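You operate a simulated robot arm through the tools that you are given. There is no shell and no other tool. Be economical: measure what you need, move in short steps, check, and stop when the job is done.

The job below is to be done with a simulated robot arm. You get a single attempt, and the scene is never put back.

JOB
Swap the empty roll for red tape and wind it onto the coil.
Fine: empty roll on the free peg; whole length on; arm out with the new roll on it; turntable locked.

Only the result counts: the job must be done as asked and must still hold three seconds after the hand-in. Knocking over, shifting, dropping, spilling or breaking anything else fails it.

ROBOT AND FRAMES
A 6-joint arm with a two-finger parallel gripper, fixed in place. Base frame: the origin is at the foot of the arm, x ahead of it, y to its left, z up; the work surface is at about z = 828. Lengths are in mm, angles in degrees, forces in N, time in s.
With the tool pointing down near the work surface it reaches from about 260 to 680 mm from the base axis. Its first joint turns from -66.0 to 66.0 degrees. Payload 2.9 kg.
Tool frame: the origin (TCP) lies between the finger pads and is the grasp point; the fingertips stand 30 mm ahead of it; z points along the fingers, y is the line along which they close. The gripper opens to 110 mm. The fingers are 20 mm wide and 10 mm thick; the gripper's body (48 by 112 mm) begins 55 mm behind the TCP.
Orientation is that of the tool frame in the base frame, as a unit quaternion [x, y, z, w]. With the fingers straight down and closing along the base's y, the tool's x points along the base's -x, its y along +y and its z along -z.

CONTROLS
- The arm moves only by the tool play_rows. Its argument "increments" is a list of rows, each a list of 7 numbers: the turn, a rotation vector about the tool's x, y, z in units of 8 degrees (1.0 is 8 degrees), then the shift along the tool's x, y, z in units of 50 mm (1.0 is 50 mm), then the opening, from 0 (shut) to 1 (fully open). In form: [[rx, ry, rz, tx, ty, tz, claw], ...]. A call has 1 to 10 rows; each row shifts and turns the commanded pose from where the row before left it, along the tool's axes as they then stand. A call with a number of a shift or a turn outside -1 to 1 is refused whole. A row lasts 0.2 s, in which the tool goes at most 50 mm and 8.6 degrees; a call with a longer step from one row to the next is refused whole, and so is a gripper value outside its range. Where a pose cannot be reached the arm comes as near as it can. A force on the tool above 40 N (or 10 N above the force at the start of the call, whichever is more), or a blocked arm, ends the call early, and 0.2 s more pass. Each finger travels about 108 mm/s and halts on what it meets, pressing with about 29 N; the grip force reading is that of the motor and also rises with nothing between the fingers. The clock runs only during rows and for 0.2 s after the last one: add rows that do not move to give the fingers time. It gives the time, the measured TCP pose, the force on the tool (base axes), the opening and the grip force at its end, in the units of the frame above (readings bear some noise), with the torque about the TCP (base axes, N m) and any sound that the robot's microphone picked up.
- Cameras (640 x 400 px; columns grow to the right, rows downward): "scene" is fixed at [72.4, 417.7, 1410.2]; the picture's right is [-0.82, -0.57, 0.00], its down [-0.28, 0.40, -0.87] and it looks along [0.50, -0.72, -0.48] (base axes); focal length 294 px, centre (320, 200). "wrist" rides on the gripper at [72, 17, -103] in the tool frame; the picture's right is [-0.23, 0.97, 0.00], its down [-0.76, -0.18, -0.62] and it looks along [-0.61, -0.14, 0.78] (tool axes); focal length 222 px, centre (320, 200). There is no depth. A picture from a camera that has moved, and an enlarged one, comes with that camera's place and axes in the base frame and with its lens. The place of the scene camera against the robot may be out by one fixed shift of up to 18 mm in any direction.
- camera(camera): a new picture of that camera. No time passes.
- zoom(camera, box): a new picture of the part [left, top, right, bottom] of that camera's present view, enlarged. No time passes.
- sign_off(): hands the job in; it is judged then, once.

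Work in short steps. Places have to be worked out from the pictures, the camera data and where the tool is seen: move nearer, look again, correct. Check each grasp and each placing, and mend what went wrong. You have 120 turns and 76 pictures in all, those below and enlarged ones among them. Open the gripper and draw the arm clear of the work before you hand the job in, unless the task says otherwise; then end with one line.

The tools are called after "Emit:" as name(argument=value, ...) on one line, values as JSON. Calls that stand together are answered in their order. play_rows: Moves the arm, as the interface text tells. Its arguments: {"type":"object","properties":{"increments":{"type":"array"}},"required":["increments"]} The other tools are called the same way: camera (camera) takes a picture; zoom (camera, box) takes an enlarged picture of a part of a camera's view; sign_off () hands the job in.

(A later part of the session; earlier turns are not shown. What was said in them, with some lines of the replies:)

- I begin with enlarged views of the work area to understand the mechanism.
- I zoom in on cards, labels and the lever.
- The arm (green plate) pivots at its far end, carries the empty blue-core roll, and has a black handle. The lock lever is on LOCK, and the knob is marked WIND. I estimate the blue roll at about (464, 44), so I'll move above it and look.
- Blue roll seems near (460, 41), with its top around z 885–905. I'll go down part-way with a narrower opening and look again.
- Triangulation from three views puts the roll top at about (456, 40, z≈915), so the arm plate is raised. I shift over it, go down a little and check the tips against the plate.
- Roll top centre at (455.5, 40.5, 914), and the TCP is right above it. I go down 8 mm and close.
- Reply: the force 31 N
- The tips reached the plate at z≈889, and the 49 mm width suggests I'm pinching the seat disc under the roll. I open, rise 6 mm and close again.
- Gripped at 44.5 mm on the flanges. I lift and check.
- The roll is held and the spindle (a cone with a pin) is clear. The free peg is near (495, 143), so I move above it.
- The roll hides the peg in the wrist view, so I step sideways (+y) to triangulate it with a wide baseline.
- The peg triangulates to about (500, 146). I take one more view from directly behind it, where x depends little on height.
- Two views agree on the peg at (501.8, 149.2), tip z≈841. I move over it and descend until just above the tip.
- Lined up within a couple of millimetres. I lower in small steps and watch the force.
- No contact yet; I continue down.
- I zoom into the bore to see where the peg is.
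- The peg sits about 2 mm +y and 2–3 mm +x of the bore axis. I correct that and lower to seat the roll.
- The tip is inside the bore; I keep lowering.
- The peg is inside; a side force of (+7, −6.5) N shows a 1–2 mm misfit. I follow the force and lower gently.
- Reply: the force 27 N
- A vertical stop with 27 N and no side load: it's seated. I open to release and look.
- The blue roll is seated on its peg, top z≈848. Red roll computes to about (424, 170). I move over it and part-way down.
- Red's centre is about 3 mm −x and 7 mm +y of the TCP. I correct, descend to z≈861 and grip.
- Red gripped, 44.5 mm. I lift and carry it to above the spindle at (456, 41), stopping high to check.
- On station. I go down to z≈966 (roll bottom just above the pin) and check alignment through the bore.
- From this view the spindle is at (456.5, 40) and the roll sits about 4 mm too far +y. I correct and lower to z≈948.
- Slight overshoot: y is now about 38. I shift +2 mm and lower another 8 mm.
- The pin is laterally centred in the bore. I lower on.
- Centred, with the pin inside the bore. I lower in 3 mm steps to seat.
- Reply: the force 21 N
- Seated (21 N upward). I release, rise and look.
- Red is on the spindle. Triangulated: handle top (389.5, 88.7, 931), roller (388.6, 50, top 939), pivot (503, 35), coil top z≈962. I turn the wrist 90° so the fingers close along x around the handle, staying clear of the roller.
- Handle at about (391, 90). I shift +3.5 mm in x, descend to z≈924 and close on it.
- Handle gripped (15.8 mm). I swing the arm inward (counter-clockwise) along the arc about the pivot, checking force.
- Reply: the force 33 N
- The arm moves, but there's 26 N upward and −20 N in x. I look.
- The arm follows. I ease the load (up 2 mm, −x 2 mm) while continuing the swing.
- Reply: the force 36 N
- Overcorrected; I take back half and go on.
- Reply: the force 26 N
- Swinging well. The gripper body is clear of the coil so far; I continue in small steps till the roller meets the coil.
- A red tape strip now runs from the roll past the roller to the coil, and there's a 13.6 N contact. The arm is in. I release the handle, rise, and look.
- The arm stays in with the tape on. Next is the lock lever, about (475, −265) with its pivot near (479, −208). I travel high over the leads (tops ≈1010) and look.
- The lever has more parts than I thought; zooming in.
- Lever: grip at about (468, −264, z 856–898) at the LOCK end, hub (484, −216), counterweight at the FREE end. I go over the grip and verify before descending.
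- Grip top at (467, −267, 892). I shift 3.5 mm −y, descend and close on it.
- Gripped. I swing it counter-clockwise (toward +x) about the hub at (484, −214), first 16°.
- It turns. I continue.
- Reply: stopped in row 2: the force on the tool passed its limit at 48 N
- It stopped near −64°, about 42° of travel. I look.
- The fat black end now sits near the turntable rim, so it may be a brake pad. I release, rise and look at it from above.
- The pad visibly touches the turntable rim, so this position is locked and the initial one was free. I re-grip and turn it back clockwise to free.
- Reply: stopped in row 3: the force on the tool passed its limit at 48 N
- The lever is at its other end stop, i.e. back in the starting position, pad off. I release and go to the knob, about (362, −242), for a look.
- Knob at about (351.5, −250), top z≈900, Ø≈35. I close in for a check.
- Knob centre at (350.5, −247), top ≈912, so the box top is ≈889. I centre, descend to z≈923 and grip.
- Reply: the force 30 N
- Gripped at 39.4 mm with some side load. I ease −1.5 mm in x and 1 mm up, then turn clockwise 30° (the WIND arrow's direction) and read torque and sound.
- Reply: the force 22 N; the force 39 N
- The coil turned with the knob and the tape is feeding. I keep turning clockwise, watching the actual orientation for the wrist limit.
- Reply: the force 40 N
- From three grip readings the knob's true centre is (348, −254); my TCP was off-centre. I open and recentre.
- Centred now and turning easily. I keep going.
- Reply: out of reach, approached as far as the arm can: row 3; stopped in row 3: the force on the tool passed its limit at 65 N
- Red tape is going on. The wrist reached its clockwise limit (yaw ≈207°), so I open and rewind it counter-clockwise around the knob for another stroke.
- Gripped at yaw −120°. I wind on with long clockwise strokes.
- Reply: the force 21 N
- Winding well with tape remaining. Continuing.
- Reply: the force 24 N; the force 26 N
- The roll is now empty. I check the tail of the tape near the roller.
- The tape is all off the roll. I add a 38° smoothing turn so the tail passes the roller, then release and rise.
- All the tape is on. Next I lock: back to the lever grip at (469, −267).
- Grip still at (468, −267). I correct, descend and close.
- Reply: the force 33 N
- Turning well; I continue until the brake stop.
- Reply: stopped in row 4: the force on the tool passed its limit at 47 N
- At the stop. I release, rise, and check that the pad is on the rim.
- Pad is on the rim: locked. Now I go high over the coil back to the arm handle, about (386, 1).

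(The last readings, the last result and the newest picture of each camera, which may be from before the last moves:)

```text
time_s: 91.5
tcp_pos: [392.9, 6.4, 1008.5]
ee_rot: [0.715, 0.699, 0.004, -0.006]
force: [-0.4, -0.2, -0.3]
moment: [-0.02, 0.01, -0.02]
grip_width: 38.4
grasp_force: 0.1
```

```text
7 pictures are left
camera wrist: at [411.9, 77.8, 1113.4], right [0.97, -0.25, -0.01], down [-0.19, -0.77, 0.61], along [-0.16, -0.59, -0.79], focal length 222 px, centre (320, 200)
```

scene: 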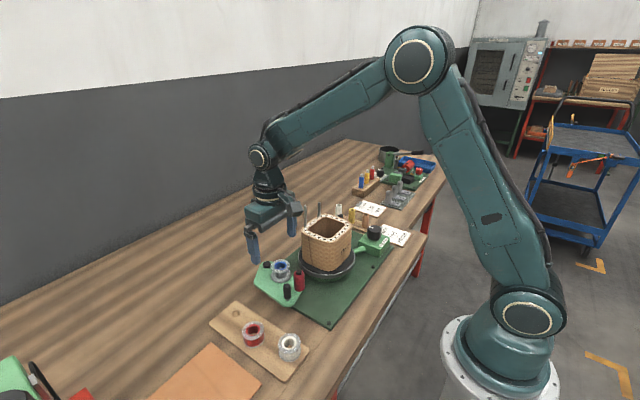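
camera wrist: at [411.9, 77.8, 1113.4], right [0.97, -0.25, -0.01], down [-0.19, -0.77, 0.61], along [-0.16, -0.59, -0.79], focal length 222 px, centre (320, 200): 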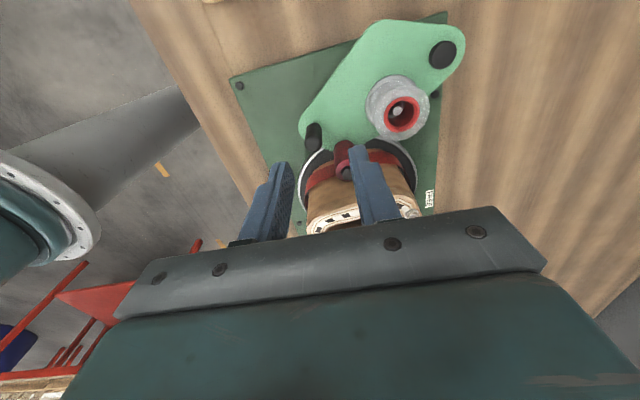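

Handle at (384, 3). I correct, narrow the opening because of the nearby roller, descend and close.

Emit:
play_rows(increments=[[0, 0, 0, -0.035, -0.17, 0, 0.28], [0, 0, 0, 0, 0, 0.7, 0.28], [0, 0, 0, 0, 0, 0, 0.28]])

Emit:
zoom(camera="wrist", box=[220, 60, 420, 210])

```text
time_s: 92.2
tcp_pos: [384.3, 6.3, 976.0]
ee_rot: [0.714, 0.7, 0.003, -0.006]
force: [-0.6, -0.9, -0.2]
moment: [0.03, -0.03, 0.02]
grip_width: 30.8
grasp_force: 0.0
```

```text
2.67 times, centred on (320, 135) of wrist
camera zoom: at [403.2, 76.9, 1080.7], right [0.97, -0.25, -0.01], down [-0.19, -0.77, 0.61], along [-0.16, -0.59, -0.79], focal length 592 px, centre (320, 373)
```

zoom: 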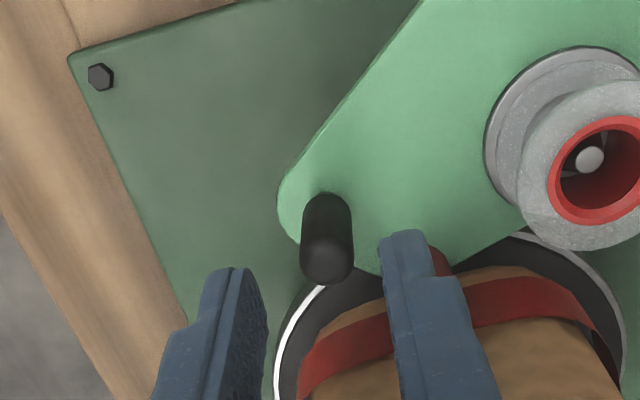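

Emit:
play_rows(increments=[[0, 0, 0, -0.05, 0.015, 0, 0.28], [0, 0, 0, 0, 0, 0.5, 0.28], [0, 0, 0, 0, 0, 0.5, 0.28], [0, 0, 0, 0, 0, 0, 0.28], [0, 0, 0, 0, 0, 0, 0.05], [0, 0, 0, 0, 0, 0, 0.05]])

```text
time_s: 93.7
tcp_pos: [385.6, 5.4, 924.4]
ee_rot: [0.715, 0.699, 0.004, -0.006]
force: [13.5, 0.6, -11.7]
moment: [-0.01, -0.47, -0.09]
grip_width: 15.3
grasp_force: 45.5
```

Gripped. I swing the arm back out along the measured arc.

Emit:
play_rows(increments=[[0, 0, 0, 0.2, -0.052, 0, 0.05], [0, 0, 0, 0.2, -0.045, 0, 0.05], [0, 0, 0, 0.2, -0.025, 0, 0.05], [0, 0, 0, 0, 0, 0, 0.05]])

```text
time_s: 94.6
tcp_pos: [379.2, 34.2, 924.3]
ee_rot: [0.715, 0.699, 0.007, -0.003]
force: [9.2, -0.4, -7.0]
moment: [0.31, 0.9, 0.08]
grip_width: 15.7
grasp_force: 45.3
stopped in row 4: the force on the tool passed its limit at 40 N (the readings are from after the stop); the commanded pose is now the measured one
```

Emit:
play_rows(increments=[[0, 0, 0, 0.2, 0.0, 0, 0.05], [0, 0, 0, 0.2, 0.012, 0, 0.05], [0, 0, 0, 0, 0, 0, 0.05]])

```text
time_s: 95.4
tcp_pos: [382.8, 56.0, 925.0]
ee_rot: [0.715, 0.699, 0.007, -0.002]
force: [15.7, -3.6, -12.2]
moment: [-0.13, 0.77, 0.11]
grip_width: 15.3
grasp_force: 44.4
```

Emit:
play_rows(increments=[[0, 0, 0, 0.2, 0.05, 0, 0.05], [0, 0, 0, 0.2, 0.052, 0, 0.05], [0, 0, 0, 0, 0, 0, 0.05]])

```text
time_s: 96.2
tcp_pos: [386.4, 74.6, 924.6]
ee_rot: [0.715, 0.699, 0.008, -0.001]
force: [12.7, -6.0, 17.1]
moment: [-0.33, 1.0, -0.24]
grip_width: 15.6
grasp_force: 45.0
```

Emit:
play_rows(increments=[[0, 0, 0, 0.2, 0.075, 0, 0.05], [0, 0, 0, 0.2, 0.085, 0, 0.05], [0, 0, 0, 0.04, 0.02, 0, 0.05], [0, 0, 0, 0, 0, 0, 0.05]])

Emit:
zoom(camera="scene", box=[220, 190, 420, 320])

```text
time_s: 97.2
tcp_pos: [391.8, 92.9, 924.7]
ee_rot: [0.717, 0.697, 0.0, -0.003]
force: [-17.9, -34.7, 6.0]
moment: [-0.35, -0.71, -0.05]
grip_width: 15.6
grasp_force: 44.5
```

```text
3.08 times, centred on (320, 255) of scene
camera zoom: at [71.9, 416.8, 1410.5], right [-0.82, -0.57, 0.0], down [-0.28, 0.4, -0.87], along [0.5, -0.72, -0.48], focal length 903 px, centre (320, 31)
```

zoom: 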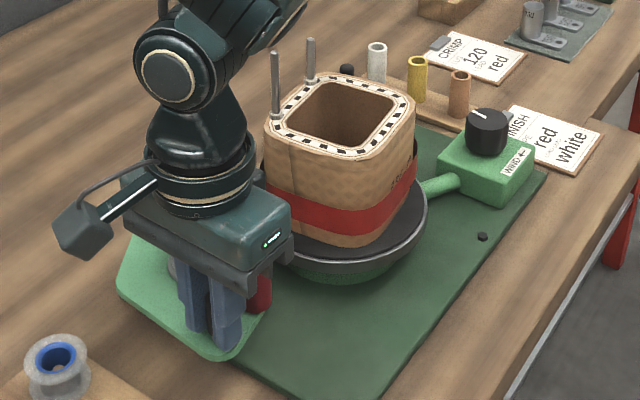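

The arm is against its outer stop (−35 N). I release and draw the arm up and clear.

Emit:
play_rows(increments=[[0, 0, 0, 0, 0, 0, 0.2], [0, 0, 0, 0, 0, 0, 0.35], [0, 0, 0, 0, 0, -0.6, 0.35], [0, 0, 0, 0, 0, -0.9, 0.35], [0, 0, 0, 0, 0, -0.95, 0.5], [0, 0, 0, 0, 0, -0.95, 0.7], [0, 0, 0, 0, 0, -0.95, 0.9], [0, 0, 0, 0, 0, -0.95, 0.9], [0, 0, 0, 0, 0, -0.9, 0.9], [0, 0, 0, 0, 0, 0, 0.9]])

Emit:
zoom(camera="scene", box=[200, 190, 420, 380])

Emit:
camera(camera="wrist")

```text
time_s: 99.4
tcp_pos: [395.3, 91.7, 1239.6]
ee_rot: [0.716, 0.698, 0.006, -0.003]
force: [-0.9, 0.3, 0.2]
moment: [0.02, -0.03, 0.01]
grip_width: 99.0
grasp_force: 0.0
```

```text
2.11 times, centred on (310, 285) of scene
camera zoom: at [72.4, 417.7, 1410.2], right [-0.82, -0.57, 0.0], down [-0.28, 0.4, -0.87], along [0.5, -0.72, -0.48], focal length 618 px, centre (341, 21)
```

zoom: 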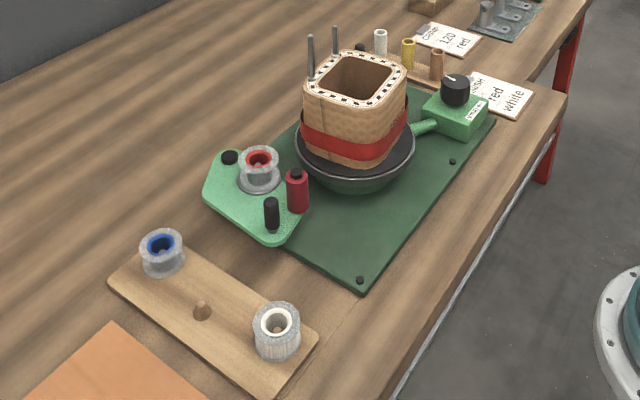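

```text
3 pictures are left
camera wrist: at [412.7, 162.2, 1344.2], right [0.97, -0.25, 0.0], down [-0.2, -0.76, 0.61], along [-0.15, -0.59, -0.79], focal length 222 px, centre (320, 200)
```

wrist: 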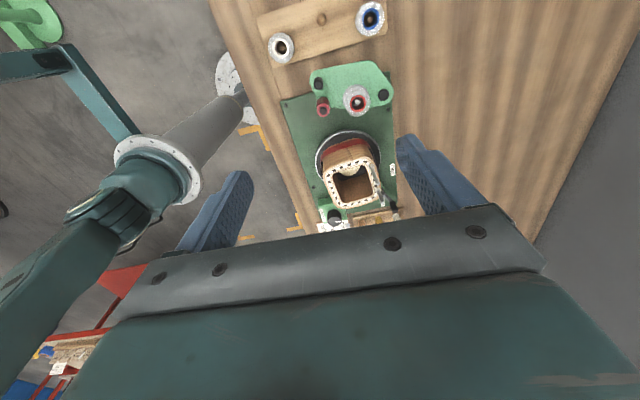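

The pictures show every condition met: empty roll on the free peg, the red tape on the coil, the arm out with the red roll on it, and the brake pad on the turntable rim. The gripper is open and clear, so I hand in.

Emit:
sign_off()

```text
The job is handed in.
```

The job is handed in: the empty roll is on the free peg, the full length of red tape is on the coil, the arm is out carrying the red roll, and the turntable is locked; I never turned the knob against the lock to test it, and I locked and freed it once before winding to find which way the lever worked.
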